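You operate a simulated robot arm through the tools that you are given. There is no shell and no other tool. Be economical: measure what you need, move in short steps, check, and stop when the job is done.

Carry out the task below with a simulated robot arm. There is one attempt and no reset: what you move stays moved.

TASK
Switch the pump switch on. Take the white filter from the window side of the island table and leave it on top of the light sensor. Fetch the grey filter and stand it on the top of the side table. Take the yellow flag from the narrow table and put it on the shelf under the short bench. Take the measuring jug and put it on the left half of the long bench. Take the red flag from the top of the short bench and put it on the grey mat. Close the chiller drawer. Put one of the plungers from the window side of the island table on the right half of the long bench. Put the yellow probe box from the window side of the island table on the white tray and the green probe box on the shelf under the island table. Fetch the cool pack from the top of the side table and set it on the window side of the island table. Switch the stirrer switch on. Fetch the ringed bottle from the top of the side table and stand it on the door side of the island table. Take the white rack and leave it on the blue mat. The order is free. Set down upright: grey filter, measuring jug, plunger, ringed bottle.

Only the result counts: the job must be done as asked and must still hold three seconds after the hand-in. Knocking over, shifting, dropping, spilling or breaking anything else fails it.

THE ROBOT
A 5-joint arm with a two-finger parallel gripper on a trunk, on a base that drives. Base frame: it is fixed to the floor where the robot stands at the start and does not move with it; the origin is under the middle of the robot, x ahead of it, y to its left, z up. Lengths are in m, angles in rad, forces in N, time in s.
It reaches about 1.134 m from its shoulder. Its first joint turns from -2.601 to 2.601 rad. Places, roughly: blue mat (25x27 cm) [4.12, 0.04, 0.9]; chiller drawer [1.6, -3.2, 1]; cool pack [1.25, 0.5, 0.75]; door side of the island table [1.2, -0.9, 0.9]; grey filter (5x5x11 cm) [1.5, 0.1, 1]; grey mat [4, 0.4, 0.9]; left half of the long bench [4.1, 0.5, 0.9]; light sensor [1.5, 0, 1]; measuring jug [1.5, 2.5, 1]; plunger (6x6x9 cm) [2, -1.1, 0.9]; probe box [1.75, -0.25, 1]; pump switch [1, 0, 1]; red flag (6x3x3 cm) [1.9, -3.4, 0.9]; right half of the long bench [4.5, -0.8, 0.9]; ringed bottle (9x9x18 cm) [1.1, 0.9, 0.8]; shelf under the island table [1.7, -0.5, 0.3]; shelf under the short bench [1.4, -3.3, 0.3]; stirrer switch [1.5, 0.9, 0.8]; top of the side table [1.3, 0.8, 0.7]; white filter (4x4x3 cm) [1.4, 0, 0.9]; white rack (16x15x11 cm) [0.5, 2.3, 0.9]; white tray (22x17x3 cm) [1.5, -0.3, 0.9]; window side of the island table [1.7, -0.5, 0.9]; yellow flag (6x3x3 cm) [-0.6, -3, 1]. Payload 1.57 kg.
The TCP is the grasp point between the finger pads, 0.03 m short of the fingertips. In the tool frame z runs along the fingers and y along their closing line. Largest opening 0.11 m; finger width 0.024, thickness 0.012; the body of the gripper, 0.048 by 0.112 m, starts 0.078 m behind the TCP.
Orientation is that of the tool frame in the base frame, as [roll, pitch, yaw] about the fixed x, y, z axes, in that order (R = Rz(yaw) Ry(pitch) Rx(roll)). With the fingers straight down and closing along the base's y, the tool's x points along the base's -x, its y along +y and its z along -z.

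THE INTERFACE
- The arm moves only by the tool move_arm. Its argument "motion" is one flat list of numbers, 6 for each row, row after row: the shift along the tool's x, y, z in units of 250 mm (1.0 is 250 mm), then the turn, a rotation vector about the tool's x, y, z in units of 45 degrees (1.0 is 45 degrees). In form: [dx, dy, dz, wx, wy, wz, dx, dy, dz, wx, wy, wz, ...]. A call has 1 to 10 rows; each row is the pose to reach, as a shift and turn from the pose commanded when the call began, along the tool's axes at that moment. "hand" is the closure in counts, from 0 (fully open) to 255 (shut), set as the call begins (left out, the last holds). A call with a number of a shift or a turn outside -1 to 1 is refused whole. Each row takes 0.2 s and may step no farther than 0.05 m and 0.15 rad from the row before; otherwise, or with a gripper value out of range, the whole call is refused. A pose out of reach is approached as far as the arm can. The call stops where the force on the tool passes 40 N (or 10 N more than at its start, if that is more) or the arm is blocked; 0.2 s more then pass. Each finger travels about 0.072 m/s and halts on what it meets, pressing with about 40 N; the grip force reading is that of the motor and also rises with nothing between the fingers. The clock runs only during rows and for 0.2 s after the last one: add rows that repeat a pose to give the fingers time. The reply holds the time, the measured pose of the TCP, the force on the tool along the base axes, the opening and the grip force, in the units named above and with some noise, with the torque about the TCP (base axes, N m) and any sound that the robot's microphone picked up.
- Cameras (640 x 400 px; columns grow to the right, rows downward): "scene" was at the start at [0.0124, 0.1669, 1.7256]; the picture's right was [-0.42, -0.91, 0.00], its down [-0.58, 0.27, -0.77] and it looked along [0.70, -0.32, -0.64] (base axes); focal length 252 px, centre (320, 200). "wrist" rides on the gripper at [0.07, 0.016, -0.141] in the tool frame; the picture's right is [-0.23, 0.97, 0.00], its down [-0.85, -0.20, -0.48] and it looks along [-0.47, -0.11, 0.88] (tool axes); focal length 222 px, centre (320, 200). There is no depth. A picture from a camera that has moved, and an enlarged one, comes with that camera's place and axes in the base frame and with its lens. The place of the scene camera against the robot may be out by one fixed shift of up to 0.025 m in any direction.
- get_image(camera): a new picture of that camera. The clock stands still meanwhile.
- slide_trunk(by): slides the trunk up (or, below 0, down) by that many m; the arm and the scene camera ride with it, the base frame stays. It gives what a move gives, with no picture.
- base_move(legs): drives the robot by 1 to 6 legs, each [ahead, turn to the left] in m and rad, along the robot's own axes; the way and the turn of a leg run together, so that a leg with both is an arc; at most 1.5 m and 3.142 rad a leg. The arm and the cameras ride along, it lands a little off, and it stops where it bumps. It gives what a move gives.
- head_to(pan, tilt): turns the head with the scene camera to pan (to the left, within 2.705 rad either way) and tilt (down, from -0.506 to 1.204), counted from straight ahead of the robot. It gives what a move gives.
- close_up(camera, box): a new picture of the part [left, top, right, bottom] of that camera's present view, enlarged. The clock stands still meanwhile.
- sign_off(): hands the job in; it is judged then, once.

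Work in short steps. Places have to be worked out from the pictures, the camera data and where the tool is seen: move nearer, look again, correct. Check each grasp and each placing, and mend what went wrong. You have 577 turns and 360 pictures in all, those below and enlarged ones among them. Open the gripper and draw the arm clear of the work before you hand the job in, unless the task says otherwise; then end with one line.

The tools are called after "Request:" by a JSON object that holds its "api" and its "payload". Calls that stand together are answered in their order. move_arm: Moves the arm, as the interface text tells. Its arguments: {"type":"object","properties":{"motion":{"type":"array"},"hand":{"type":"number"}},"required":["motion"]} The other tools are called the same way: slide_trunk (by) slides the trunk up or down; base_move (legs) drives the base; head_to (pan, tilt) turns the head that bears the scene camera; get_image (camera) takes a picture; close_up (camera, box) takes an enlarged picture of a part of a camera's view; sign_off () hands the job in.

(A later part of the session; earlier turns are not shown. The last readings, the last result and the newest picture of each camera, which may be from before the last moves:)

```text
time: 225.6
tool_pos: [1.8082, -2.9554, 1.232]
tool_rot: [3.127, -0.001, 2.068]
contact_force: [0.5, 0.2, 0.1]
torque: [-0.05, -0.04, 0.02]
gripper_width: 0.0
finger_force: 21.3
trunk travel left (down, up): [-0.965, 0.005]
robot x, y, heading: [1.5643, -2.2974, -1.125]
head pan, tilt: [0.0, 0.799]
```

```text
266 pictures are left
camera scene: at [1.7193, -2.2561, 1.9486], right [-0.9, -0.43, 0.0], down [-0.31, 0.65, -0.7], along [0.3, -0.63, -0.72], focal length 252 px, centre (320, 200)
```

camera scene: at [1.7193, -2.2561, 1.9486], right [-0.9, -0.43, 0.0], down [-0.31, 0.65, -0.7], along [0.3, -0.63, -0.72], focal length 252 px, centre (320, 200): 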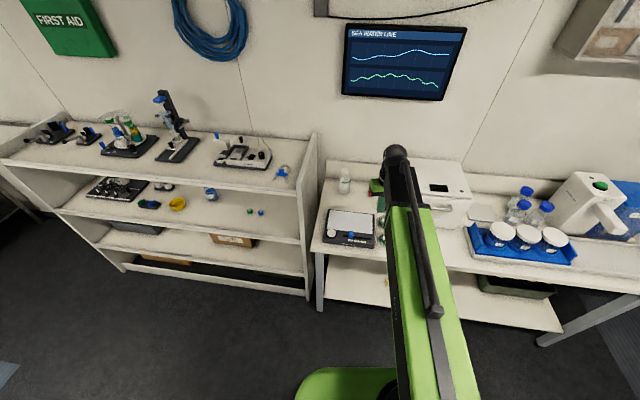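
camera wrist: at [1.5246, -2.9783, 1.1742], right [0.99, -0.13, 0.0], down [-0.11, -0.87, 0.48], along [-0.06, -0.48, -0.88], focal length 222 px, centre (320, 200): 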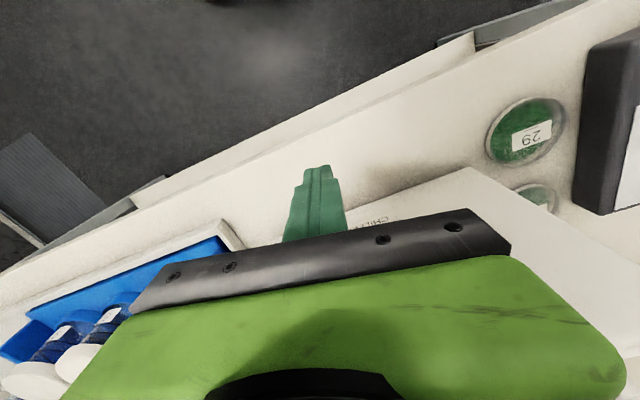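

I drive 0.22 m towards the flag and look with the wrist camera.

Request:
{"api": "base_move", "payload": {"legs": [[0, -0.13], [0.22, 0]]}}

Request:
{"api": "close_up", "payload": {"camera": "scene", "box": [240, 100, 460, 260]}}

Request:
{"api": "get_image", "payload": {"camera": "wrist"}}

```text
time: 227.8
tool_pos: [1.7946, -3.1906, 1.2322]
tool_rot: [3.127, -0.003, 1.944]
contact_force: [0.0, -0.5, -0.3]
torque: [0.03, 0.03, 0.01]
gripper_width: 0.0
finger_force: 21.2
trunk travel left (down, up): [-0.965, 0.005]
robot x, y, heading: [1.6367, -2.5115, -1.244]
head pan, tilt: [0.0, 0.799]
```

```text
2.50 times, centred on (350, 180) of scene
camera zoom: at [1.7928, -2.4878, 1.9486], right [-0.95, -0.32, 0.0], down [-0.23, 0.68, -0.7], along [0.22, -0.66, -0.72], focal length 631 px, centre (245, 250)
```

zoom: 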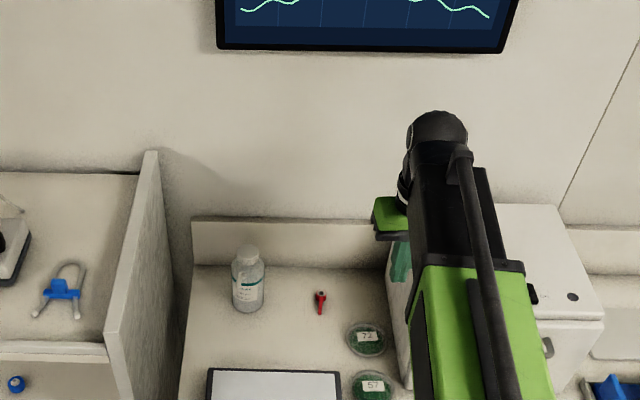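

```text
264 pictures are left
camera wrist: at [1.7818, -3.1214, 1.374], right [0.99, 0.14, 0.02], down [0.12, -0.87, 0.47], along [0.08, -0.47, -0.88], focal length 222 px, centre (320, 200)
```

wrist: 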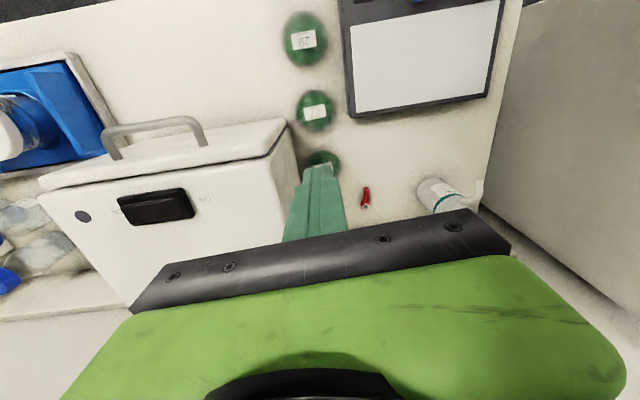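

The red flag is at about (1.922, -3.343). I move over it with a half-open gripper and lower part way.

Request:
{"api": "move_arm", "payload": {"motion": [-0.15, 0.05, 0, 0, 0, 0, -0.3, 0.1, 0, 0, 0, 0, -0.45, 0.155, 0, 0, 0, 0, -0.6, 0.21, 0, 0, 0, 0, -0.756, 0.262, 0, 0, 0, 0], "hand": 90}}

Request:
{"api": "slide_trunk", "payload": {"by": -0.15}}

Request:
{"api": "get_image", "payload": {"camera": "wrist"}}

```text
time: 229.0
tool_pos: [1.9252, -3.3427, 1.2327]
tool_rot: [3.126, -0.001, 1.94]
contact_force: [0.7, -0.2, 0.4]
torque: [0.02, 0.0, 0.0]
gripper_width: 0.0713
finger_force: 0.1
out of reach, approached as far as the arm can: row 4
trunk travel left (down, up): [-0.965, 0.005]
robot x, y, heading: [1.6355, -2.5057, -1.246]
head pan, tilt: [0.0, 0.799]
```

```text
time: 230.8
tool_pos: [1.9252, -3.3427, 1.0825]
tool_rot: [3.127, -0.002, 1.943]
contact_force: [0.4, 0.5, 0.2]
torque: [0.0, -0.03, 0.03]
gripper_width: 0.0712
finger_force: 0.1
trunk travel left (down, up): [-0.815, 0.155]
robot x, y, heading: [1.6358, -2.5091, -1.243]
head pan, tilt: [0.0, 0.799]
```

```text
263 pictures are left
camera wrist: at [1.9123, -3.2726, 1.2248], right [0.99, 0.14, 0.02], down [0.12, -0.87, 0.47], along [0.08, -0.47, -0.88], focal length 222 px, centre (320, 200)
```

wrist: 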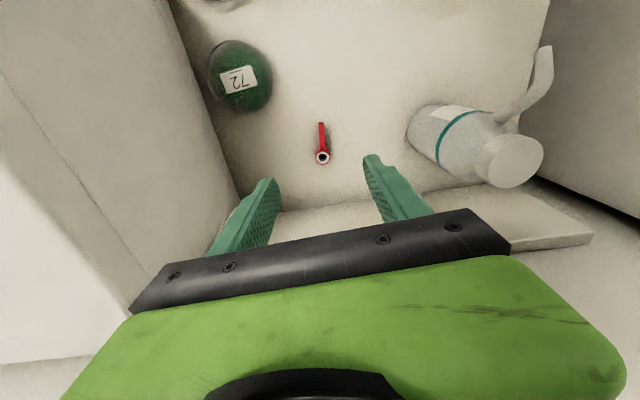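

It's centred. I lower to near the bench surface.

Request:
{"api": "slide_trunk", "payload": {"by": -0.135}}

Request:
{"api": "slide_trunk", "payload": {"by": -0.007}}

Request:
{"api": "get_image", "payload": {"camera": "wrist"}}

```text
time: 232.4
tool_pos: [1.9249, -3.3422, 0.9469]
tool_rot: [3.127, 0.0, 1.942]
contact_force: [-0.8, 0.3, -0.9]
torque: [-0.01, 0.04, -0.02]
gripper_width: 0.0712
finger_force: 0.0
trunk travel left (down, up): [-0.68, 0.29]
robot x, y, heading: [1.633, -2.5097, -1.241]
head pan, tilt: [0.0, 0.799]
```

```text
time: 233.0
tool_pos: [1.9237, -3.3422, 0.9402]
tool_rot: [3.127, 0.0, 1.942]
contact_force: [0.1, 0.6, -0.6]
torque: [0.03, 0.0, 0.0]
gripper_width: 0.0711
finger_force: 0.1
trunk travel left (down, up): [-0.673, 0.297]
robot x, y, heading: [1.6389, -2.5034, -1.245]
head pan, tilt: [0.0, 0.799]
```

```text
262 pictures are left
camera wrist: at [1.9123, -3.2726, 1.0827], right [0.99, 0.14, 0.02], down [0.12, -0.87, 0.47], along [0.08, -0.47, -0.88], focal length 222 px, centre (320, 200)
```

wrist: 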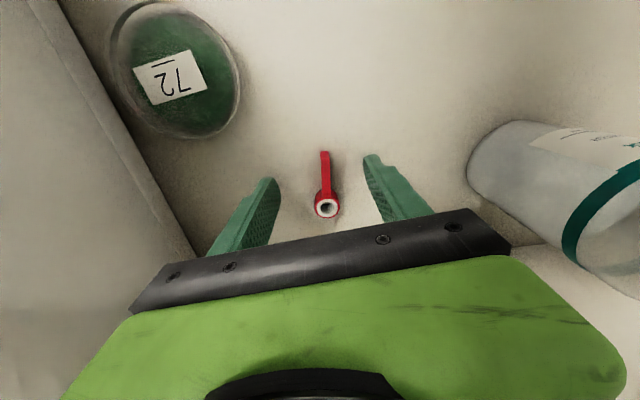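

Request:
{"api": "slide_trunk", "payload": {"by": -0.006}}

Request:
{"api": "move_arm", "payload": {"motion": [0, 0, 0, 0, 0, 0, 0, 0, 0, 0, 0, 0, 0, 0, 0, 0, 0, 0, 0, 0, 0, 0, 0, 0], "hand": 255}}

Request:
{"api": "slide_trunk", "payload": {"by": 0.29}}

Request:
{"api": "get_image", "payload": {"camera": "wrist"}}

```text
time: 233.5
tool_pos: [1.9233, -3.3426, 0.9343]
tool_rot: [3.126, -0.002, 1.941]
contact_force: [0.8, 0.6, -0.7]
torque: [0.02, 0.0, 0.0]
gripper_width: 0.0711
finger_force: 0.1
trunk travel left (down, up): [-0.667, 0.303]
robot x, y, heading: [1.6361, -2.5092, -1.241]
head pan, tilt: [0.0, 0.799]
```

```text
time: 234.5
tool_pos: [1.9252, -3.3417, 0.9345]
tool_rot: [3.127, -0.001, 1.942]
contact_force: [0.0, -0.9, 1.2]
torque: [-0.07, 0.0, -0.01]
gripper_width: 0.0044
finger_force: 24.6
trunk travel left (down, up): [-0.667, 0.303]
robot x, y, heading: [1.6341, -2.5042, -1.241]
head pan, tilt: [0.0, 0.799]
```

```text
time: 237.4
tool_pos: [1.9243, -3.3419, 1.2254]
tool_rot: [3.126, -0.003, 1.943]
contact_force: [-0.3, -0.4, -0.1]
torque: [0.03, -0.01, 0.02]
gripper_width: 0.0045
finger_force: 24.6
trunk travel left (down, up): [-0.957, 0.013]
robot x, y, heading: [1.6376, -2.5098, -1.247]
head pan, tilt: [0.0, 0.799]
```

```text
261 pictures are left
camera wrist: at [1.9124, -3.2727, 1.3667], right [0.99, 0.14, 0.02], down [0.12, -0.87, 0.47], along [0.08, -0.47, -0.88], focal length 222 px, centre (320, 200)
```

wrist: 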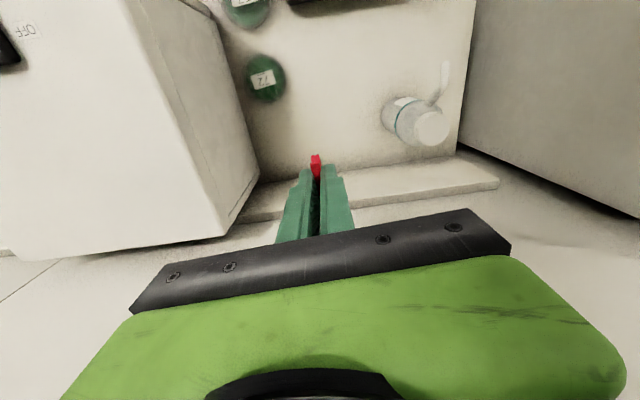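

The flag is held. I retract, back off and turn towards the window to view the passage on this side.

Request:
{"api": "move_arm", "payload": {"motion": [0.18, 0, 0, 0, 0, 0, 0.36, 0, 0, 0, 0, 0, 0.54, 0, 0, 0, 0, 0, 0.72, 0, 0, 0, 0, 0, 0.85, 0, 0, 0, 0, 0]}}

Request:
{"api": "base_move", "payload": {"legs": [[-0.28, 0], [0, 1.53]]}}

Request:
{"api": "head_to", "payload": {"pan": 0.2, "tilt": 0.6}}

Request:
{"api": "get_image", "payload": {"camera": "scene"}}

```text
time: 238.6
tool_pos: [1.8487, -3.1408, 1.2238]
tool_rot: [3.127, -0.001, 1.941]
contact_force: [0.6, 0.6, -0.6]
torque: [0.0, 0.0, 0.01]
gripper_width: 0.0044
finger_force: 25.3
trunk travel left (down, up): [-0.957, 0.013]
robot x, y, heading: [1.6358, -2.5051, -1.247]
head pan, tilt: [0.0, 0.799]
```

```text
time: 242.0
tool_pos: [1.9492, -2.7158, 1.2131]
tool_rot: [3.128, 0.047, 2.336]
contact_force: [-0.1, 0.1, 1.3]
torque: [-0.07, -0.03, -0.02]
gripper_width: 0.0044
finger_force: 24.7
trunk travel left (down, up): [-0.957, 0.013]
robot x, y, heading: [1.5329, -2.2652, -0.863]
head pan, tilt: [0.0, 0.799]
stopped in leg 2: the robot was blocked; the commanded pose is now the measured one
```

```text
time: 242.8
tool_pos: [1.9501, -2.7186, 1.2115]
tool_rot: [3.128, 0.043, 2.333]
contact_force: [0.5, -0.4, -0.4]
torque: [0.01, 0.01, -0.01]
gripper_width: 0.0047
finger_force: 25.0
trunk travel left (down, up): [-0.957, 0.013]
robot x, y, heading: [1.5306, -2.2624, -0.86]
head pan, tilt: [0.201, 0.6]
```

```text
260 pictures are left
camera scene: at [1.7165, -2.2128, 1.9584], right [-0.61, -0.79, -0.01], down [-0.46, 0.36, -0.81], along [0.64, -0.5, -0.59], focal length 252 px, centre (320, 200)
```

scene: 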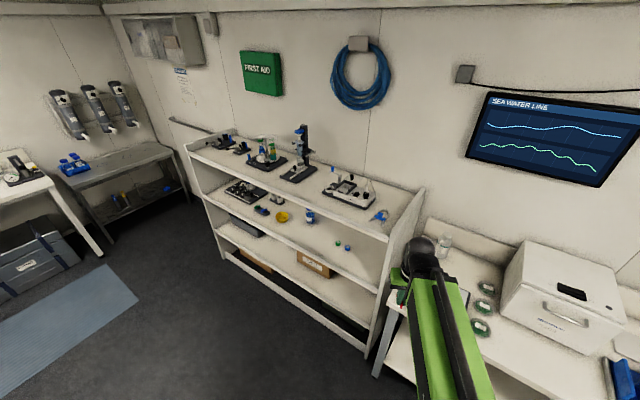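

I was blocked again and the robot feels slightly tilted, so I look at both rear sides to find the contact.

Request:
{"api": "head_to", "payload": {"pan": 2.3, "tilt": 1.1}}

Request:
{"api": "get_image", "payload": {"camera": "scene"}}

Request:
{"api": "head_to", "payload": {"pan": -2.5, "tilt": 1.1}}

Request:
{"api": "get_image", "payload": {"camera": "scene"}}

```text
time: 244.8
tool_pos: [1.9489, -2.7198, 1.2118]
tool_rot: [3.129, 0.042, 2.334]
contact_force: [-0.2, 0.6, -0.3]
torque: [-0.02, 0.02, 0.02]
gripper_width: 0.0045
finger_force: 25.2
trunk travel left (down, up): [-0.957, 0.013]
robot x, y, heading: [1.532, -2.2666, -0.865]
head pan, tilt: [2.3, 1.1]
```

```text
259 pictures are left
camera scene: at [1.6545, -2.0957, 1.9233], right [0.99, -0.13, -0.02], down [-0.13, -0.87, -0.47], along [0.05, 0.47, -0.88], focal length 252 px, centre (320, 200)
```

scene: 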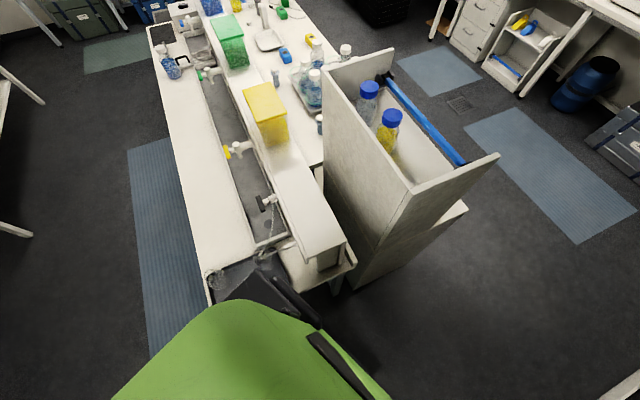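

```text
time: 248.6
tool_pos: [1.9495, -2.7192, 1.2113]
tool_rot: [3.128, 0.041, 2.332]
contact_force: [-0.3, -0.1, 0.1]
torque: [-0.01, 0.01, -0.02]
gripper_width: 0.0046
finger_force: 24.8
trunk travel left (down, up): [-0.957, 0.013]
robot x, y, heading: [1.5309, -2.2675, -0.867]
head pan, tilt: [-2.499, 1.1]
```

```text
258 pictures are left
camera scene: at [1.5844, -2.1443, 1.9235], right [0.22, 0.98, 0.02], down [0.86, -0.18, -0.47], along [-0.46, 0.12, -0.88], focal length 252 px, centre (320, 200)
```

scene: 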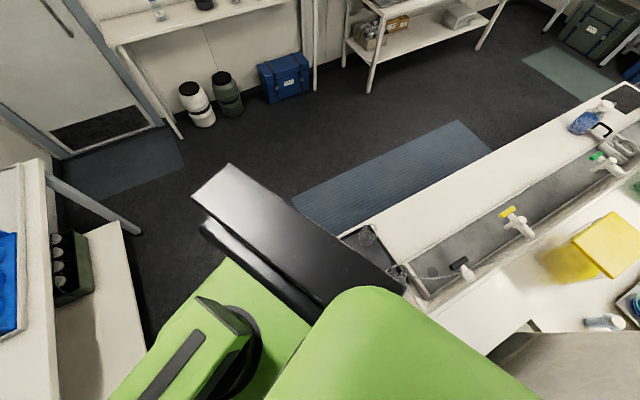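

My rear beam reached over the end of the island. I zoom to see whether the flask tray was touched.

Request:
{"api": "close_up", "payload": {"camera": "scene", "box": [320, 200, 480, 320]}}

Request:
{"api": "head_to", "payload": {"pan": 2.6, "tilt": 1.1}}

Request:
{"api": "get_image", "payload": {"camera": "scene"}}

```text
3.33 times, centred on (400, 260) of scene
camera zoom: at [1.5844, -2.1443, 1.9235], right [0.22, 0.98, 0.02], down [0.86, -0.18, -0.47], along [-0.46, 0.12, -0.88], focal length 842 px, centre (53, 0)
```

zoom: 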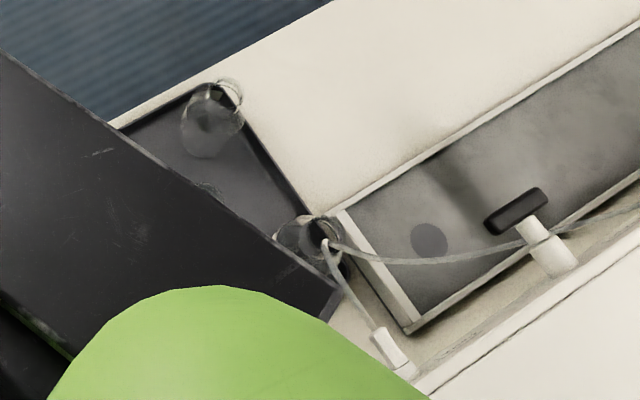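

```text
time: 252.6
tool_pos: [1.9501, -2.7194, 1.2119]
tool_rot: [3.129, 0.04, 2.334]
contact_force: [-0.6, 0.4, -1.5]
torque: [-0.04, -0.01, -0.01]
gripper_width: 0.0044
finger_force: 24.5
trunk travel left (down, up): [-0.957, 0.013]
robot x, y, heading: [1.5319, -2.2672, -0.859]
head pan, tilt: [2.601, 1.1]
```

```text
256 pictures are left
camera scene: at [1.6353, -2.0957, 1.9236], right [0.99, 0.17, -0.01], down [0.14, -0.87, -0.47], along [-0.09, 0.47, -0.88], focal length 252 px, centre (320, 200)
```

scene: 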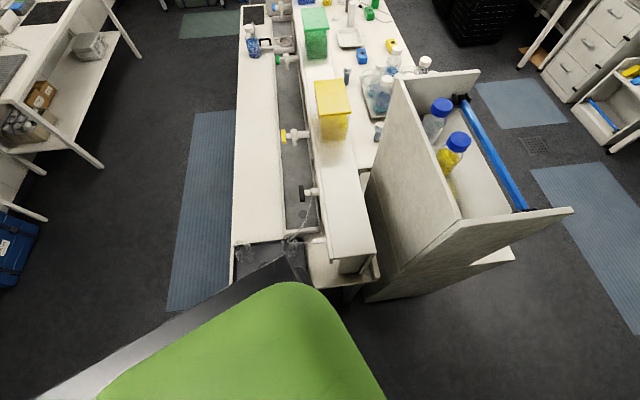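

I drive forward off the island end, then inspect the flasks.

Request:
{"api": "base_move", "payload": {"legs": [[0.25, 0]]}}

Request:
{"api": "get_image", "payload": {"camera": "scene"}}

Request:
{"api": "close_up", "payload": {"camera": "scene", "box": [200, 140, 380, 280]}}

```text
time: 254.4
tool_pos: [2.1145, -2.895, 1.2231]
tool_rot: [3.128, 0.043, 2.343]
contact_force: [0.4, -1.3, -0.2]
torque: [-0.02, -0.01, 0.0]
gripper_width: 0.0044
finger_force: 24.5
trunk travel left (down, up): [-0.957, 0.013]
robot x, y, heading: [1.6924, -2.4488, -0.852]
head pan, tilt: [2.601, 1.1]
```

```text
255 pictures are left
camera scene: at [1.7651, -2.2411, 1.9189], right [0.98, 0.18, 0.0], down [0.16, -0.88, -0.45], along [-0.08, 0.45, -0.89], focal length 252 px, centre (320, 200)
```

scene: 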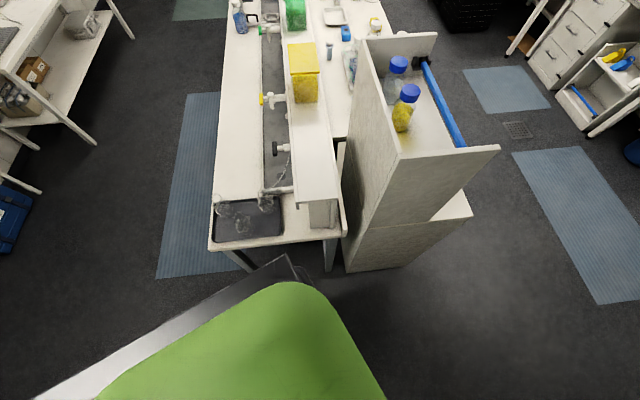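

```text
2.86 times, centred on (290, 210) of scene
camera zoom: at [1.7651, -2.2411, 1.9189], right [0.98, 0.18, 0.0], down [0.16, -0.88, -0.45], along [-0.08, 0.45, -0.89], focal length 722 px, centre (406, 171)
```

zoom: 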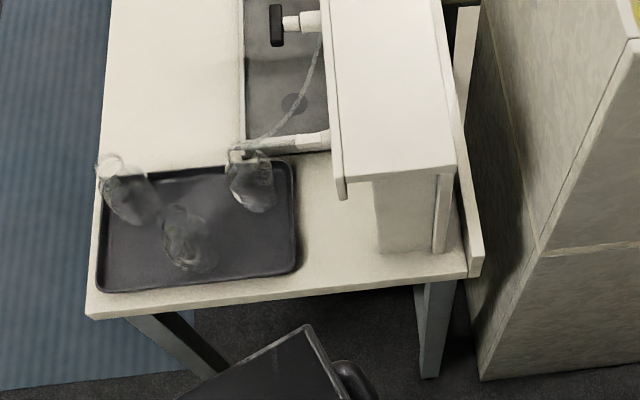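

All three flasks stand undisturbed; it was my rear beam against the table end. I straighten the tool, turn partly, back out into the wider area, and line up for the passage.

Request:
{"api": "move_arm", "payload": {"motion": [0, 0, 0, 0.017, 0.055, 0]}}

Request:
{"api": "base_move", "payload": {"legs": [[0, 0.9], [-0.6, 0]]}}

Request:
{"api": "head_to", "payload": {"pan": 0.0, "tilt": 0.6}}

Request:
{"api": "get_image", "payload": {"camera": "scene"}}

```text
time: 254.8
tool_pos: [2.1134, -2.8952, 1.2239]
tool_rot: [-3.139, 0.001, 2.345]
contact_force: [0.3, 0.4, -0.5]
torque: [-0.03, -0.01, -0.01]
gripper_width: 0.0044
finger_force: 25.1
trunk travel left (down, up): [-0.957, 0.013]
robot x, y, heading: [1.694, -2.4519, -0.848]
head pan, tilt: [2.601, 1.1]
```

```text
time: 260.5
tool_pos: [1.6913, -2.4301, 1.2246]
tool_rot: [-3.141, 0.002, -3.043]
contact_force: [0.1, -0.1, 0.5]
torque: [0.02, -0.03, 0.03]
gripper_width: 0.0041
finger_force: 24.9
trunk travel left (down, up): [-0.957, 0.013]
robot x, y, heading: [1.0814, -2.4806, 0.047]
head pan, tilt: [2.601, 1.1]
```

```text
time: 262.9
tool_pos: [1.6936, -2.4299, 1.2237]
tool_rot: [3.139, 0.0, -3.043]
contact_force: [-0.1, 0.2, -0.8]
torque: [0.01, 0.03, 0.0]
gripper_width: 0.0047
finger_force: 25.1
trunk travel left (down, up): [-0.957, 0.013]
robot x, y, heading: [1.0816, -2.4765, 0.046]
head pan, tilt: [0.0, 0.6]
```

```text
253 pictures are left
camera scene: at [1.1014, -2.3071, 1.9574], right [0.05, -1.0, 0.0], down [-0.56, -0.03, -0.83], along [0.82, 0.04, -0.56], focal length 252 px, centre (320, 200)
```

scene: 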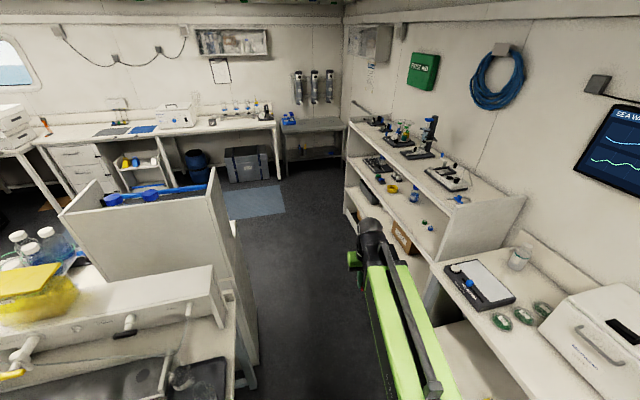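

The passage ahead is open. I align with it and drive 1.5 m.

Request:
{"api": "base_move", "payload": {"legs": [[0, 0.245], [1.4, 0]]}}

Request:
{"api": "head_to", "payload": {"pan": 0.9, "tilt": 0.7}}

Request:
{"api": "get_image", "payload": {"camera": "scene"}}

Request:
{"api": "head_to", "payload": {"pan": 1.8, "tilt": 0.9}}

Request:
{"api": "get_image", "payload": {"camera": "scene"}}

```text
time: 270.6
tool_pos: [2.9924, -1.9115, 1.2255]
tool_rot: [3.14, 0.0, -2.817]
contact_force: [0.1, -0.4, 0.6]
torque: [-0.03, 0.02, 0.02]
gripper_width: 0.0044
finger_force: 25.0
trunk travel left (down, up): [-0.957, 0.013]
robot x, y, heading: [2.407, -2.0998, 0.274]
head pan, tilt: [0.0, 0.6]
```

```text
time: 271.8
tool_pos: [2.9914, -1.9125, 1.224]
tool_rot: [-3.141, 0.0, -2.815]
contact_force: [0.4, -0.4, 0.2]
torque: [0.02, -0.03, 0.0]
gripper_width: 0.0044
finger_force: 25.0
trunk travel left (down, up): [-0.957, 0.013]
robot x, y, heading: [2.4064, -2.0968, 0.272]
head pan, tilt: [0.901, 0.7]
```

```text
252 pictures are left
camera scene: at [2.3358, -1.8674, 1.9488], right [0.92, -0.39, 0.0], down [-0.25, -0.59, -0.77], along [0.3, 0.7, -0.64], focal length 252 px, centre (320, 200)
```

scene: 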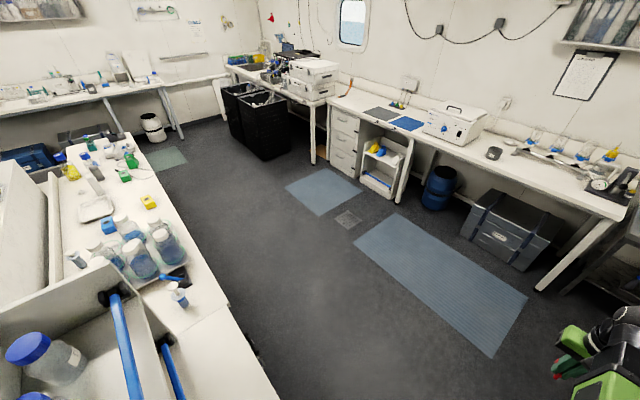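

```text
time: 273.0
tool_pos: [2.9929, -1.9117, 1.2237]
tool_rot: [3.141, 0.001, -2.816]
contact_force: [0.4, 0.9, 0.3]
torque: [0.0, 0.01, 0.02]
gripper_width: 0.0046
finger_force: 25.5
trunk travel left (down, up): [-0.957, 0.013]
robot x, y, heading: [2.4076, -2.0962, 0.272]
head pan, tilt: [1.799, 0.901]
```

```text
251 pictures are left
camera scene: at [2.2666, -1.8794, 1.9327], right [0.88, 0.48, 0.0], down [0.38, -0.69, -0.62], along [-0.3, 0.55, -0.78], focal length 252 px, centre (320, 200)
```

scene: 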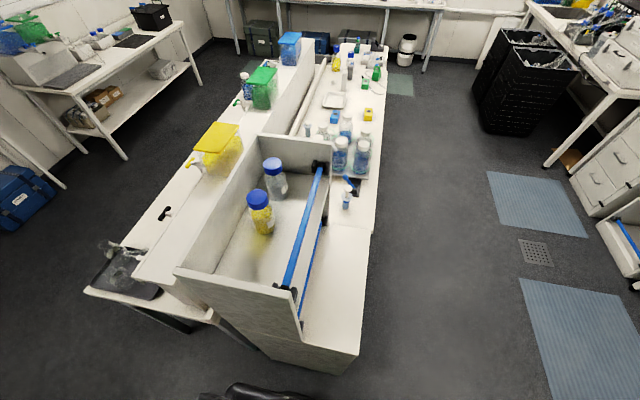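

I'm past the cabinet, and the grey mat is at about (3.94, 0.35). I drive across the aisle to stand in front of the mats, facing the long bench.

Request:
{"api": "base_move", "payload": {"legs": [[0.7, 0.0], [0, 1.23], [1.4, 0], [0.42, 0], [0, -1.21]]}}

Request:
{"api": "head_to", "payload": {"pan": 0.0, "tilt": 0.75}}

Request:
{"api": "get_image", "payload": {"camera": "scene"}}

Request:
{"api": "get_image", "payload": {"camera": "wrist"}}

```text
time: 291.8
tool_pos: [3.7271, 0.1341, 1.2245]
tool_rot: [3.141, -0.002, -2.759]
contact_force: [0.4, 0.0, -0.5]
torque: [-0.02, 0.03, -0.04]
gripper_width: 0.0046
finger_force: 25.0
trunk travel left (down, up): [-0.957, 0.013]
robot x, y, heading: [3.1548, -0.0893, 0.333]
head pan, tilt: [1.799, 0.901]
```

```text
time: 293.6
tool_pos: [3.7246, 0.1329, 1.223]
tool_rot: [-3.141, -0.001, -2.755]
contact_force: [-0.1, -0.5, 0.0]
torque: [-0.01, -0.01, -0.01]
gripper_width: 0.0046
finger_force: 25.0
trunk travel left (down, up): [-0.957, 0.013]
robot x, y, heading: [3.1523, -0.087, 0.328]
head pan, tilt: [0.0, 0.75]
```

```text
250 pictures are left
camera scene: at [3.1173, 0.0861, 1.9445], right [0.33, -0.95, 0.0], down [-0.64, -0.22, -0.73], along [0.69, 0.24, -0.68], focal length 252 px, centre (320, 200)
```

scene: 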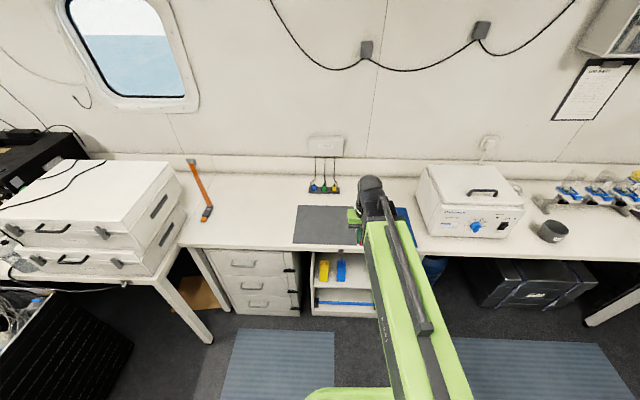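

```text
249 pictures are left
camera wrist: at [3.6551, 0.1221, 1.3663], right [-0.16, 0.99, 0.0], down [0.87, 0.14, 0.48], along [0.47, 0.08, -0.88], focal length 222 px, centre (320, 200)
```

wrist: 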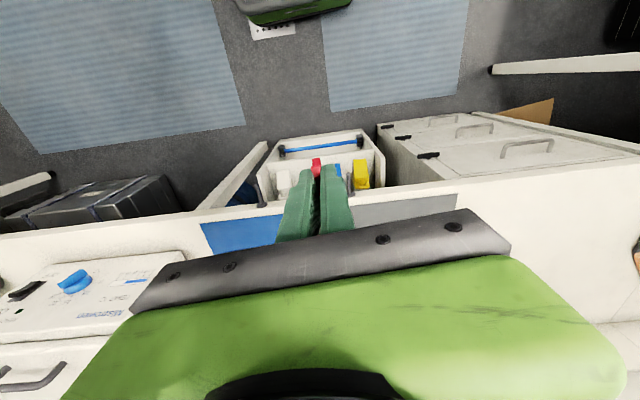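

The grey mat's front edge runs from (3.84, 0.48) to (3.89, 0.25). I move the flag over (3.94, 0.37), well inside it.

Request:
{"api": "move_arm", "payload": {"motion": [-0.144, 0.07, 0, 0, 0, 0, -0.288, 0.14, 0, 0, 0, 0, -0.432, 0.21, 0, 0, 0, 0, -0.576, 0.278, 0, 0, 0, 0, -0.72, 0.348, 0, 0, 0, 0, -0.864, 0.417, 0, 0, 0, 0]}}

Request:
{"api": "move_arm", "payload": {"motion": [-0.144, 0.07, 0, 0, 0, 0, -0.288, 0.14, 0, 0, 0, 0]}}

Request:
{"api": "slide_trunk", "payload": {"by": -0.2}}

Request:
{"api": "get_image", "payload": {"camera": "wrist"}}

```text
time: 295.0
tool_pos: [3.8877, 0.3121, 1.2229]
tool_rot: [3.14, 0.0, -2.757]
contact_force: [0.8, 0.4, -0.3]
torque: [0.0, -0.04, -0.01]
gripper_width: 0.0043
finger_force: 24.7
trunk travel left (down, up): [-0.957, 0.013]
robot x, y, heading: [3.152, -0.0856, 0.336]
head pan, tilt: [0.0, 0.75]
```

```text
time: 295.6
tool_pos: [3.9396, 0.3729, 1.2237]
tool_rot: [-3.141, 0.002, -2.756]
contact_force: [-0.2, -0.1, 0.2]
torque: [0.0, 0.02, -0.01]
gripper_width: 0.0044
finger_force: 25.3
trunk travel left (down, up): [-0.957, 0.013]
robot x, y, heading: [3.1548, -0.0877, 0.332]
head pan, tilt: [0.0, 0.75]
```

```text
time: 297.7
tool_pos: [3.94, 0.3723, 1.0258]
tool_rot: [-3.141, 0.0, -2.757]
contact_force: [1.0, 0.5, -0.8]
torque: [0.01, 0.01, -0.01]
gripper_width: 0.0046
finger_force: 25.7
trunk travel left (down, up): [-0.757, 0.213]
robot x, y, heading: [3.1519, -0.0875, 0.33]
head pan, tilt: [0.0, 0.75]
```

```text
248 pictures are left
camera wrist: at [3.8689, 0.3615, 1.1664], right [-0.16, 0.99, 0.0], down [0.87, 0.14, 0.48], along [0.47, 0.08, -0.88], focal length 222 px, centre (320, 200)
```

wrist: 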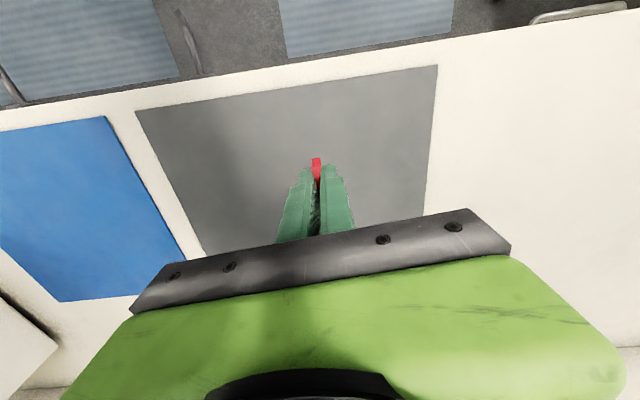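

The flag is over the mat's middle. I lower to contact and release slightly above.

Request:
{"api": "slide_trunk", "payload": {"by": -0.082}}

Request:
{"api": "slide_trunk", "payload": {"by": -0.006}}

Request:
{"api": "slide_trunk", "payload": {"by": -0.005}}

```text
time: 298.9
tool_pos: [3.9393, 0.3736, 0.9417]
tool_rot: [-3.141, 0.0, -2.756]
contact_force: [0.2, 0.4, 0.2]
torque: [-0.03, -0.04, 0.0]
gripper_width: 0.0042
finger_force: 24.7
trunk travel left (down, up): [-0.675, 0.295]
robot x, y, heading: [3.1539, -0.0853, 0.33]
head pan, tilt: [0.0, 0.75]
```

```text
time: 299.5
tool_pos: [3.9387, 0.3722, 0.9362]
tool_rot: [3.141, 0.0, -2.755]
contact_force: [3.3, 1.3, 9.5]
torque: [0.12, -0.27, -0.01]
gripper_width: 0.0044
finger_force: 25.1
trunk travel left (down, up): [-0.669, 0.301]
robot x, y, heading: [3.1547, -0.0898, 0.333]
head pan, tilt: [0.0, 0.75]
```

```text
time: 300.0
tool_pos: [3.9378, 0.3722, 0.9327]
tool_rot: [3.139, 0.001, -2.757]
contact_force: [6.0, 2.3, 27.5]
torque: [-0.06, 0.05, 0.14]
gripper_width: 0.0046
finger_force: 25.1
trunk travel left (down, up): [-0.664, 0.306]
robot x, y, heading: [3.1502, -0.0871, 0.325]
head pan, tilt: [0.0, 0.75]
```

Request:
{"api": "slide_trunk", "payload": {"by": 0.004}}

Request:
{"api": "move_arm", "payload": {"motion": [0, 0, 0, 0, 0, 0, 0, 0, 0, 0, 0, 0, 0, 0, 0, 0, 0, 0], "hand": 110}}

Request:
{"api": "slide_trunk", "payload": {"by": 0.28}}

Request:
{"api": "get_image", "payload": {"camera": "wrist"}}

```text
time: 300.5
tool_pos: [3.9395, 0.3717, 0.9348]
tool_rot: [3.141, 0.0, -2.756]
contact_force: [-0.7, 0.3, -0.9]
torque: [0.03, -0.01, 0.01]
gripper_width: 0.0041
finger_force: 25.1
trunk travel left (down, up): [-0.668, 0.302]
robot x, y, heading: [3.1538, -0.0863, 0.331]
head pan, tilt: [0.0, 0.75]
```

```text
time: 301.3
tool_pos: [3.9386, 0.3718, 0.9351]
tool_rot: [-3.141, 0.002, -2.756]
contact_force: [-0.4, -1.2, -0.4]
torque: [0.01, -0.02, 0.0]
gripper_width: 0.0625
finger_force: 0.1
trunk travel left (down, up): [-0.668, 0.302]
robot x, y, heading: [3.1499, -0.0887, 0.33]
head pan, tilt: [0.0, 0.75]
```

```text
time: 304.2
tool_pos: [3.9382, 0.3722, 1.2149]
tool_rot: [-3.142, 0.001, -2.756]
contact_force: [0.0, 0.0, -0.1]
torque: [0.0, 0.0, 0.0]
gripper_width: 0.0627
finger_force: 0.1
trunk travel left (down, up): [-0.948, 0.022]
robot x, y, heading: [3.1526, -0.0862, 0.328]
head pan, tilt: [0.0, 0.75]
```

```text
247 pictures are left
camera wrist: at [3.869, 0.3616, 1.3572], right [-0.16, 0.99, 0.0], down [0.87, 0.14, 0.48], along [0.47, 0.08, -0.88], focal length 222 px, centre (320, 200)
```

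wrist: 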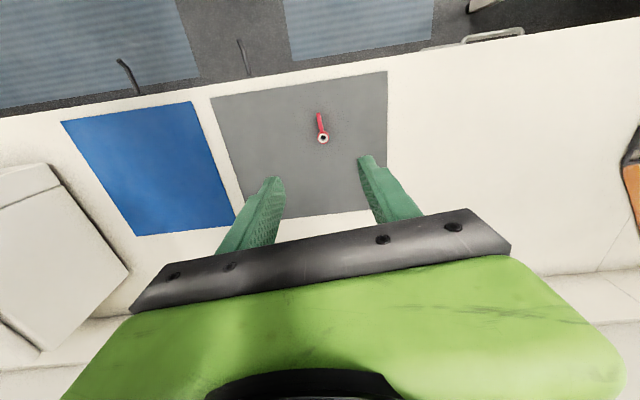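

The red flag lies on the grey mat. Next I retract, back off and turn around to face the island's window side.

Request:
{"api": "move_arm", "payload": {"motion": [0.16, -0.08, 0, 0, 0, 0, 0.32, -0.16, 0, 0, 0, 0, 0.48, -0.24, 0, 0, 0, 0, 0.64, -0.32, 0, 0, 0, 0, 0.8, -0.4, 0, 0, 0, 0, 0.96, -0.48, 0, 0, 0, 0]}}

Request:
{"api": "base_move", "payload": {"legs": [[-0.35, 0], [0, -3.1]]}}

Request:
{"api": "head_to", "payload": {"pan": 0.0, "tilt": 0.7}}

Request:
{"api": "get_image", "payload": {"camera": "scene"}}

```text
time: 305.6
tool_pos: [3.7609, 0.1703, 1.2154]
tool_rot: [-3.141, 0.003, -2.755]
contact_force: [0.2, 0.5, 0.6]
torque: [0.05, 0.03, 0.0]
gripper_width: 0.0625
finger_force: 0.1
trunk travel left (down, up): [-0.948, 0.022]
robot x, y, heading: [3.1554, -0.0873, 0.329]
head pan, tilt: [0.0, 0.75]
```

```text
time: 315.0
tool_pos: [2.2472, -0.4925, 1.2175]
tool_rot: [-3.141, 0.002, 0.445]
contact_force: [0.7, -1.2, 1.6]
torque: [0.08, 0.04, 0.0]
gripper_width: 0.0625
finger_force: 0.0
trunk travel left (down, up): [-0.948, 0.022]
robot x, y, heading: [2.8142, -0.1461, -2.75]
head pan, tilt: [0.0, 0.75]
```

```text
time: 315.6
tool_pos: [2.2455, -0.4918, 1.214]
tool_rot: [-3.141, -0.001, 0.445]
contact_force: [0.0, 0.6, 0.5]
torque: [0.03, -0.02, -0.03]
gripper_width: 0.063
finger_force: 0.1
trunk travel left (down, up): [-0.948, 0.022]
robot x, y, heading: [2.8145, -0.1444, -2.751]
head pan, tilt: [0.0, 0.7]
```

```text
246 pictures are left
camera scene: at [2.8293, -0.3188, 1.9396], right [-0.38, 0.92, 0.0], down [0.59, 0.25, -0.76], along [-0.71, -0.29, -0.64], focal length 252 px, centre (320, 200)
```

scene: 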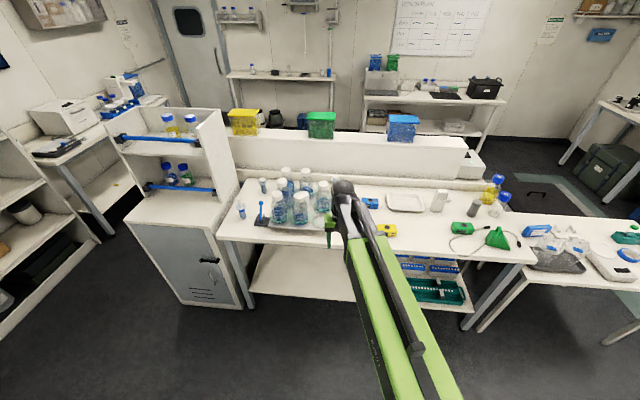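

I zoom on both parts of the window side.

Request:
{"api": "close_up", "payload": {"camera": "scene", "box": [220, 150, 360, 250]}}

Request:
{"api": "close_up", "payload": {"camera": "scene", "box": [350, 160, 550, 310]}}

```text
4.00 times, centred on (290, 200) of scene
camera zoom: at [2.8293, -0.3188, 1.9396], right [-0.38, 0.92, 0.0], down [0.59, 0.25, -0.76], along [-0.71, -0.29, -0.64], focal length 1010 px, centre (440, 200)
```

zoom: 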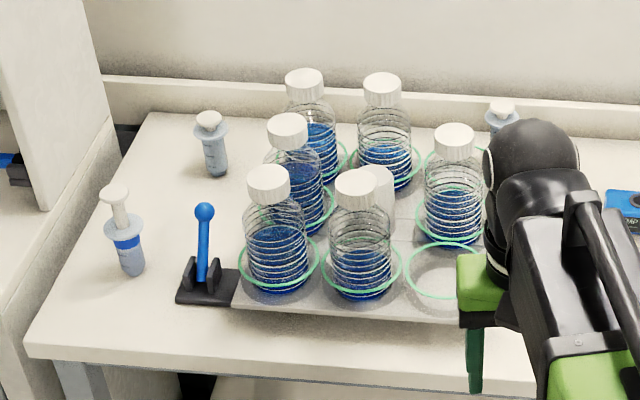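

```text
2.67 times, centred on (450, 235) of scene
camera zoom: at [2.8293, -0.3188, 1.9396], right [-0.38, 0.92, 0.0], down [0.59, 0.25, -0.76], along [-0.71, -0.29, -0.64], focal length 673 px, centre (-27, 107)
```

zoom: 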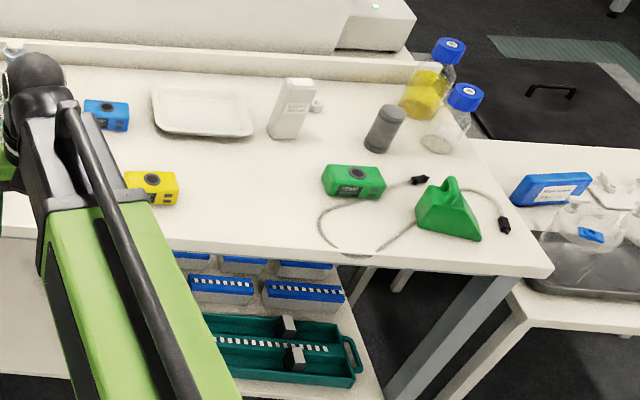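

Request:
{"api": "close_up", "payload": {"camera": "scene", "box": [420, 175, 500, 225]}}

Request:
{"api": "close_up", "payload": {"camera": "scene", "box": [360, 240, 500, 310]}}

```text
8.00 times, centred on (460, 200) of scene
camera zoom: at [2.8293, -0.3188, 1.9396], right [-0.38, 0.92, 0.0], down [0.59, 0.25, -0.76], along [-0.71, -0.29, -0.64], focal length 2020 px, centre (-800, 200)
```

zoom: 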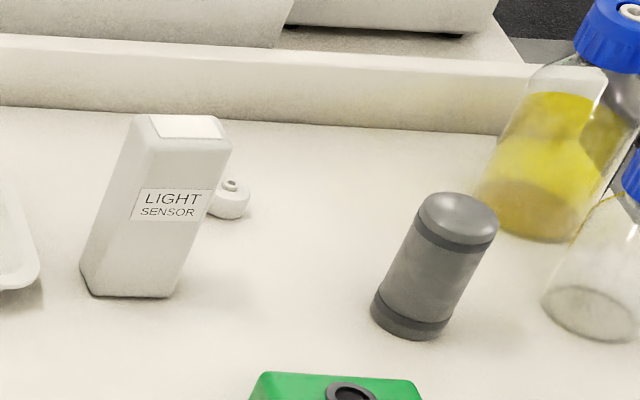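

```text
4.57 times, centred on (430, 275) of scene
camera zoom: at [2.8293, -0.3188, 1.9396], right [-0.38, 0.92, 0.0], down [0.59, 0.25, -0.76], along [-0.71, -0.29, -0.64], focal length 1154 px, centre (-183, -143)
```

zoom: 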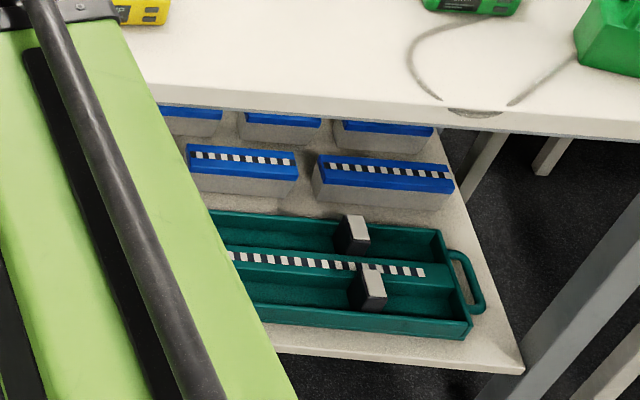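

I have all the positions: light sensor (1.49, -0.09), white filter (1.41, -0.03), grey filter (1.48, 0.10), green box (1.64, 0.04), yellow box (1.82, -0.34), tray (1.50, -0.28), and a plunger at (2.01, -1.14). I do the plunger first.

Request:
{"api": "base_move", "payload": {"legs": [[0, 1.1], [0.68, 0], [0, -1.2]]}}

Request:
{"api": "get_image", "payload": {"camera": "scene"}}

Request:
{"api": "get_image", "payload": {"camera": "wrist"}}

```text
time: 325.1
tool_pos: [2.1137, -1.0879, 1.2163]
tool_rot: [3.138, 0.001, 0.299]
contact_force: [-0.2, -0.1, 0.1]
torque: [-0.06, -0.07, 0.0]
gripper_width: 0.0626
finger_force: 0.1
trunk travel left (down, up): [-0.948, 0.022]
robot x, y, heading: [2.7261, -0.8067, -2.886]
head pan, tilt: [0.0, 0.7]
```

```text
241 pictures are left
camera scene: at [2.71, -0.9785, 1.9403], right [-0.25, 0.97, 0.0], down [0.62, 0.16, -0.76], along [-0.74, -0.2, -0.64], focal length 252 px, centre (320, 200)
```

scene: 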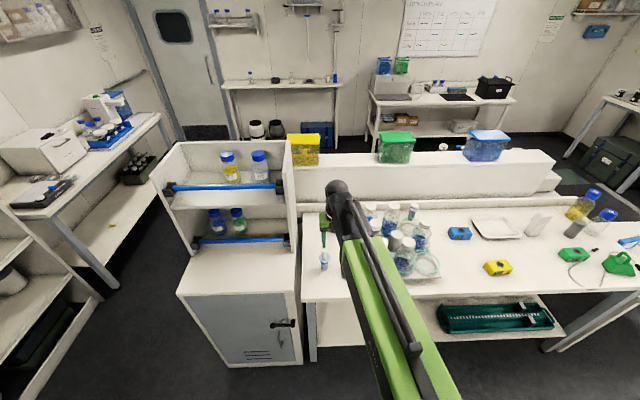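

```text
240 pictures are left
camera wrist: at [2.1849, -1.0827, 1.357], right [0.07, -1.0, 0.0], down [-0.88, -0.06, 0.48], along [-0.48, -0.04, -0.88], focal length 222 px, centre (320, 200)
```

wrist: 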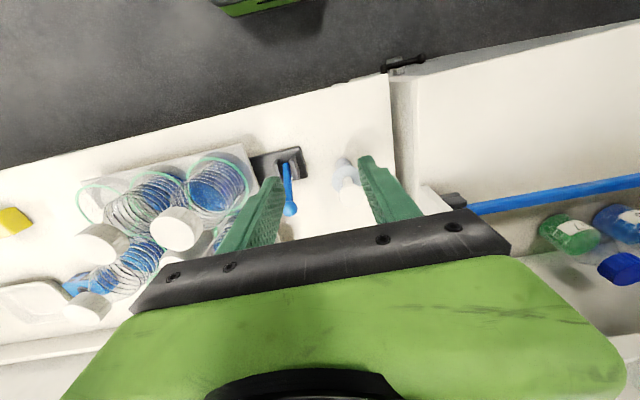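

The plunger is at about (2.015, -1.145), beside a small lever. I move over it with an 8 cm opening and lower part way.

Request:
{"api": "move_arm", "payload": {"motion": [-0.15, 0.035, 0, 0, 0, 0, -0.3, 0.068, 0, 0, 0, 0, -0.446, 0.101, 0, 0, 0, 0], "hand": 60}}

Request:
{"api": "slide_trunk", "payload": {"by": -0.13}}

Request:
{"api": "get_image", "payload": {"camera": "wrist"}}

```text
time: 325.9
tool_pos: [2.0129, -1.1501, 1.2148]
tool_rot: [-3.141, -0.002, 0.298]
contact_force: [-0.4, 2.1, 0.0]
torque: [-0.03, -0.03, 0.0]
gripper_width: 0.0845
finger_force: 0.1
trunk travel left (down, up): [-0.948, 0.022]
robot x, y, heading: [2.7242, -0.8118, -2.884]
head pan, tilt: [0.0, 0.7]
```

```text
time: 327.5
tool_pos: [2.0143, -1.1529, 1.0852]
tool_rot: [3.141, 0.001, 0.3]
contact_force: [-0.8, -0.8, 0.5]
torque: [-0.02, 0.01, -0.02]
gripper_width: 0.0842
finger_force: 0.1
trunk travel left (down, up): [-0.818, 0.152]
robot x, y, heading: [2.7237, -0.8131, -2.887]
head pan, tilt: [0.0, 0.7]
```

```text
239 pictures are left
camera wrist: at [2.0865, -1.1469, 1.2274], right [0.07, -1.0, 0.0], down [-0.88, -0.06, 0.48], along [-0.48, -0.03, -0.88], focal length 222 px, centre (320, 200)
```

wrist: 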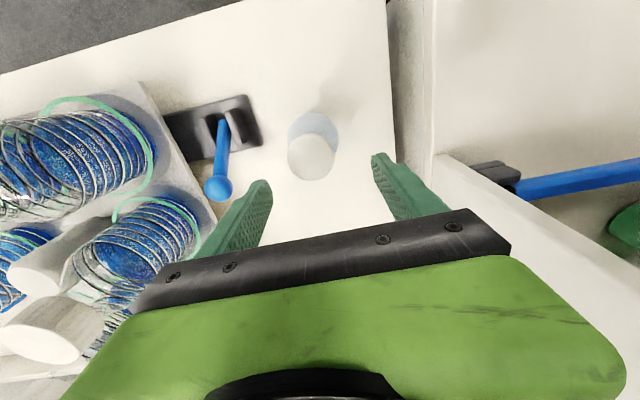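

Request:
{"api": "move_arm", "payload": {"motion": [0, -0.028, 0, 0, 0, 0]}}

Request:
{"api": "slide_trunk", "payload": {"by": -0.09}}

Request:
{"api": "get_image", "payload": {"camera": "wrist"}}

```text
time: 327.9
tool_pos: [2.0118, -1.1468, 1.0857]
tool_rot: [3.141, 0.001, 0.301]
contact_force: [-0.3, 0.3, 0.6]
torque: [-0.02, 0.01, 0.02]
gripper_width: 0.0842
finger_force: 0.1
trunk travel left (down, up): [-0.818, 0.152]
robot x, y, heading: [2.7226, -0.8085, -2.885]
head pan, tilt: [0.0, 0.7]
```

```text
time: 329.1
tool_pos: [2.0111, -1.145, 0.9951]
tool_rot: [3.141, -0.001, 0.3]
contact_force: [-0.6, 0.7, -0.2]
torque: [0.0, -0.02, 0.02]
gripper_width: 0.0843
finger_force: 0.1
trunk travel left (down, up): [-0.728, 0.242]
robot x, y, heading: [2.7258, -0.8111, -2.888]
head pan, tilt: [0.0, 0.7]
```

```text
238 pictures are left
camera wrist: at [2.0838, -1.141, 1.1374], right [0.07, -1.0, 0.0], down [-0.88, -0.06, 0.48], along [-0.48, -0.03, -0.88], focal length 222 px, centre (320, 200)
```

wrist: 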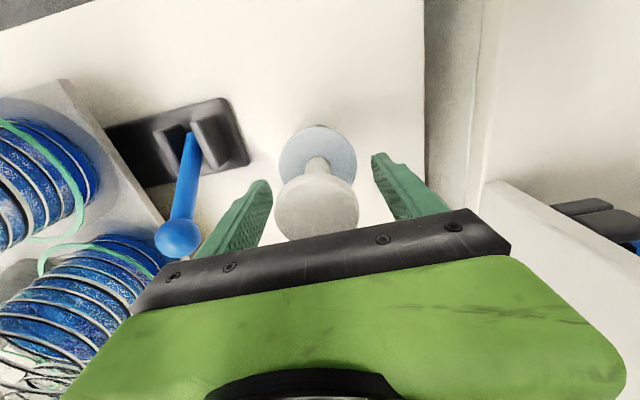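

Clearances look fine. I lower 4 cm more and close.

Request:
{"api": "slide_trunk", "payload": {"by": -0.04}}

Request:
{"api": "move_arm", "payload": {"motion": [0, 0, 0, 0, 0, 0, 0, 0, 0, 0, 0, 0, 0, 0, 0, 0, 0, 0], "hand": 255}}

Request:
{"api": "get_image", "payload": {"camera": "wrist"}}

```text
time: 329.9
tool_pos: [2.012, -1.1454, 0.9559]
tool_rot: [3.141, 0.001, 0.3]
contact_force: [0.5, -0.4, -0.3]
torque: [0.02, -0.02, -0.01]
gripper_width: 0.0842
finger_force: 0.1
trunk travel left (down, up): [-0.688, 0.282]
robot x, y, heading: [2.7221, -0.8106, -2.886]
head pan, tilt: [0.0, 0.7]
```

```text
time: 330.8
tool_pos: [2.0117, -1.1453, 0.9559]
tool_rot: [-3.141, 0.0, 0.299]
contact_force: [0.6, -0.2, 0.3]
torque: [0.01, 0.0, 0.03]
gripper_width: 0.0537
finger_force: 40.0
trunk travel left (down, up): [-0.688, 0.282]
robot x, y, heading: [2.7279, -0.8111, -2.884]
head pan, tilt: [0.0, 0.7]
```

```text
237 pictures are left
camera wrist: at [2.0838, -1.141, 1.0974], right [0.07, -1.0, 0.0], down [-0.88, -0.06, 0.48], along [-0.48, -0.03, -0.88], focal length 222 px, centre (320, 200)
```

wrist: 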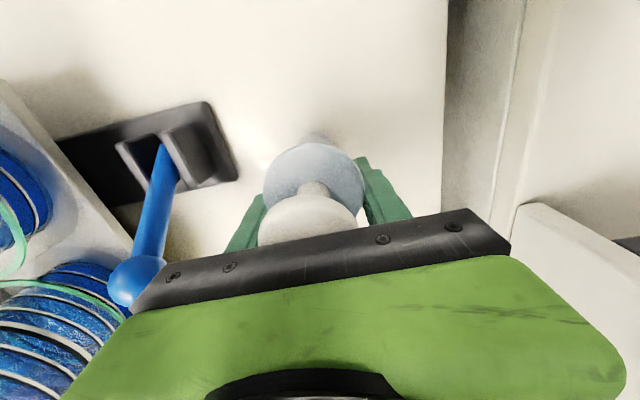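

The plunger is gripped. I lift, retract and carry it across to the right half of the long bench.

Request:
{"api": "slide_trunk", "payload": {"by": 0.27}}

Request:
{"api": "move_arm", "payload": {"motion": [0.18, -0.03, 0, 0, 0, 0, 0.36, -0.06, 0, 0, 0, 0, 0.5, -0.08, 0, 0, 0, 0]}}

Request:
{"api": "base_move", "payload": {"legs": [[0, 2.65], [0.75, 0], [0, 0.52]]}}

Request:
{"api": "get_image", "payload": {"camera": "scene"}}

Request:
{"api": "get_image", "payload": {"camera": "wrist"}}

```text
time: 333.5
tool_pos: [2.0114, -1.1464, 1.2256]
tool_rot: [3.141, 0.001, 0.3]
contact_force: [-0.1, -0.8, -0.2]
torque: [-0.01, 0.01, -0.02]
gripper_width: 0.0535
finger_force: 39.9
trunk travel left (down, up): [-0.958, 0.012]
robot x, y, heading: [2.7181, -0.8112, -2.882]
head pan, tilt: [0.0, 0.7]
```

```text
time: 334.3
tool_pos: [2.1242, -1.0897, 1.2248]
tool_rot: [-3.141, 0.003, 0.3]
contact_force: [0.9, 0.2, -0.3]
torque: [0.01, 0.0, 0.02]
gripper_width: 0.0538
finger_force: 40.3
trunk travel left (down, up): [-0.958, 0.012]
robot x, y, heading: [2.7234, -0.8031, -2.885]
head pan, tilt: [0.0, 0.7]
```

```text
time: 345.8
tool_pos: [4.055, -0.8927, 1.2262]
tool_rot: [3.139, 0.003, -2.984]
contact_force: [0.3, -0.1, -0.3]
torque: [0.03, -0.06, 0.01]
gripper_width: 0.0537
finger_force: 40.1
trunk travel left (down, up): [-0.958, 0.012]
robot x, y, heading: [3.4172, -1.0426, 0.115]
head pan, tilt: [0.0, 0.7]
```

```text
236 pictures are left
camera scene: at [3.4186, -0.8712, 1.9501], right [0.12, -0.99, 0.0], down [-0.64, -0.07, -0.77], along [0.76, 0.09, -0.64], focal length 252 px, centre (320, 200)
```

scene: 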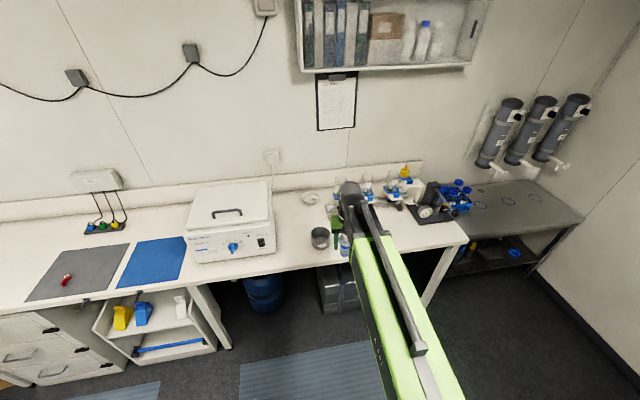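

```text
235 pictures are left
camera wrist: at [3.9838, -0.8877, 1.368], right [0.07, 1.0, 0.0], down [0.88, -0.06, 0.48], along [0.48, -0.03, -0.88], focal length 222 px, centre (320, 200)
```

wrist: 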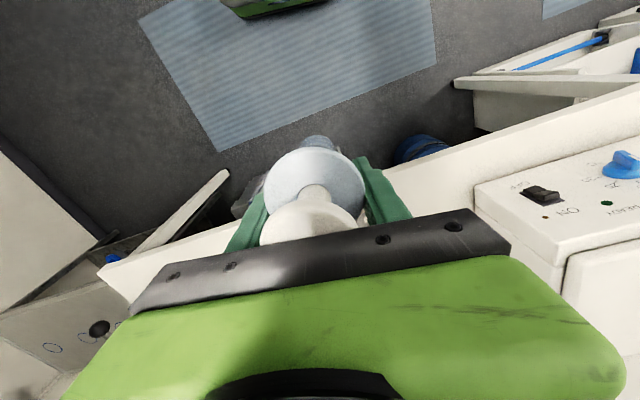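

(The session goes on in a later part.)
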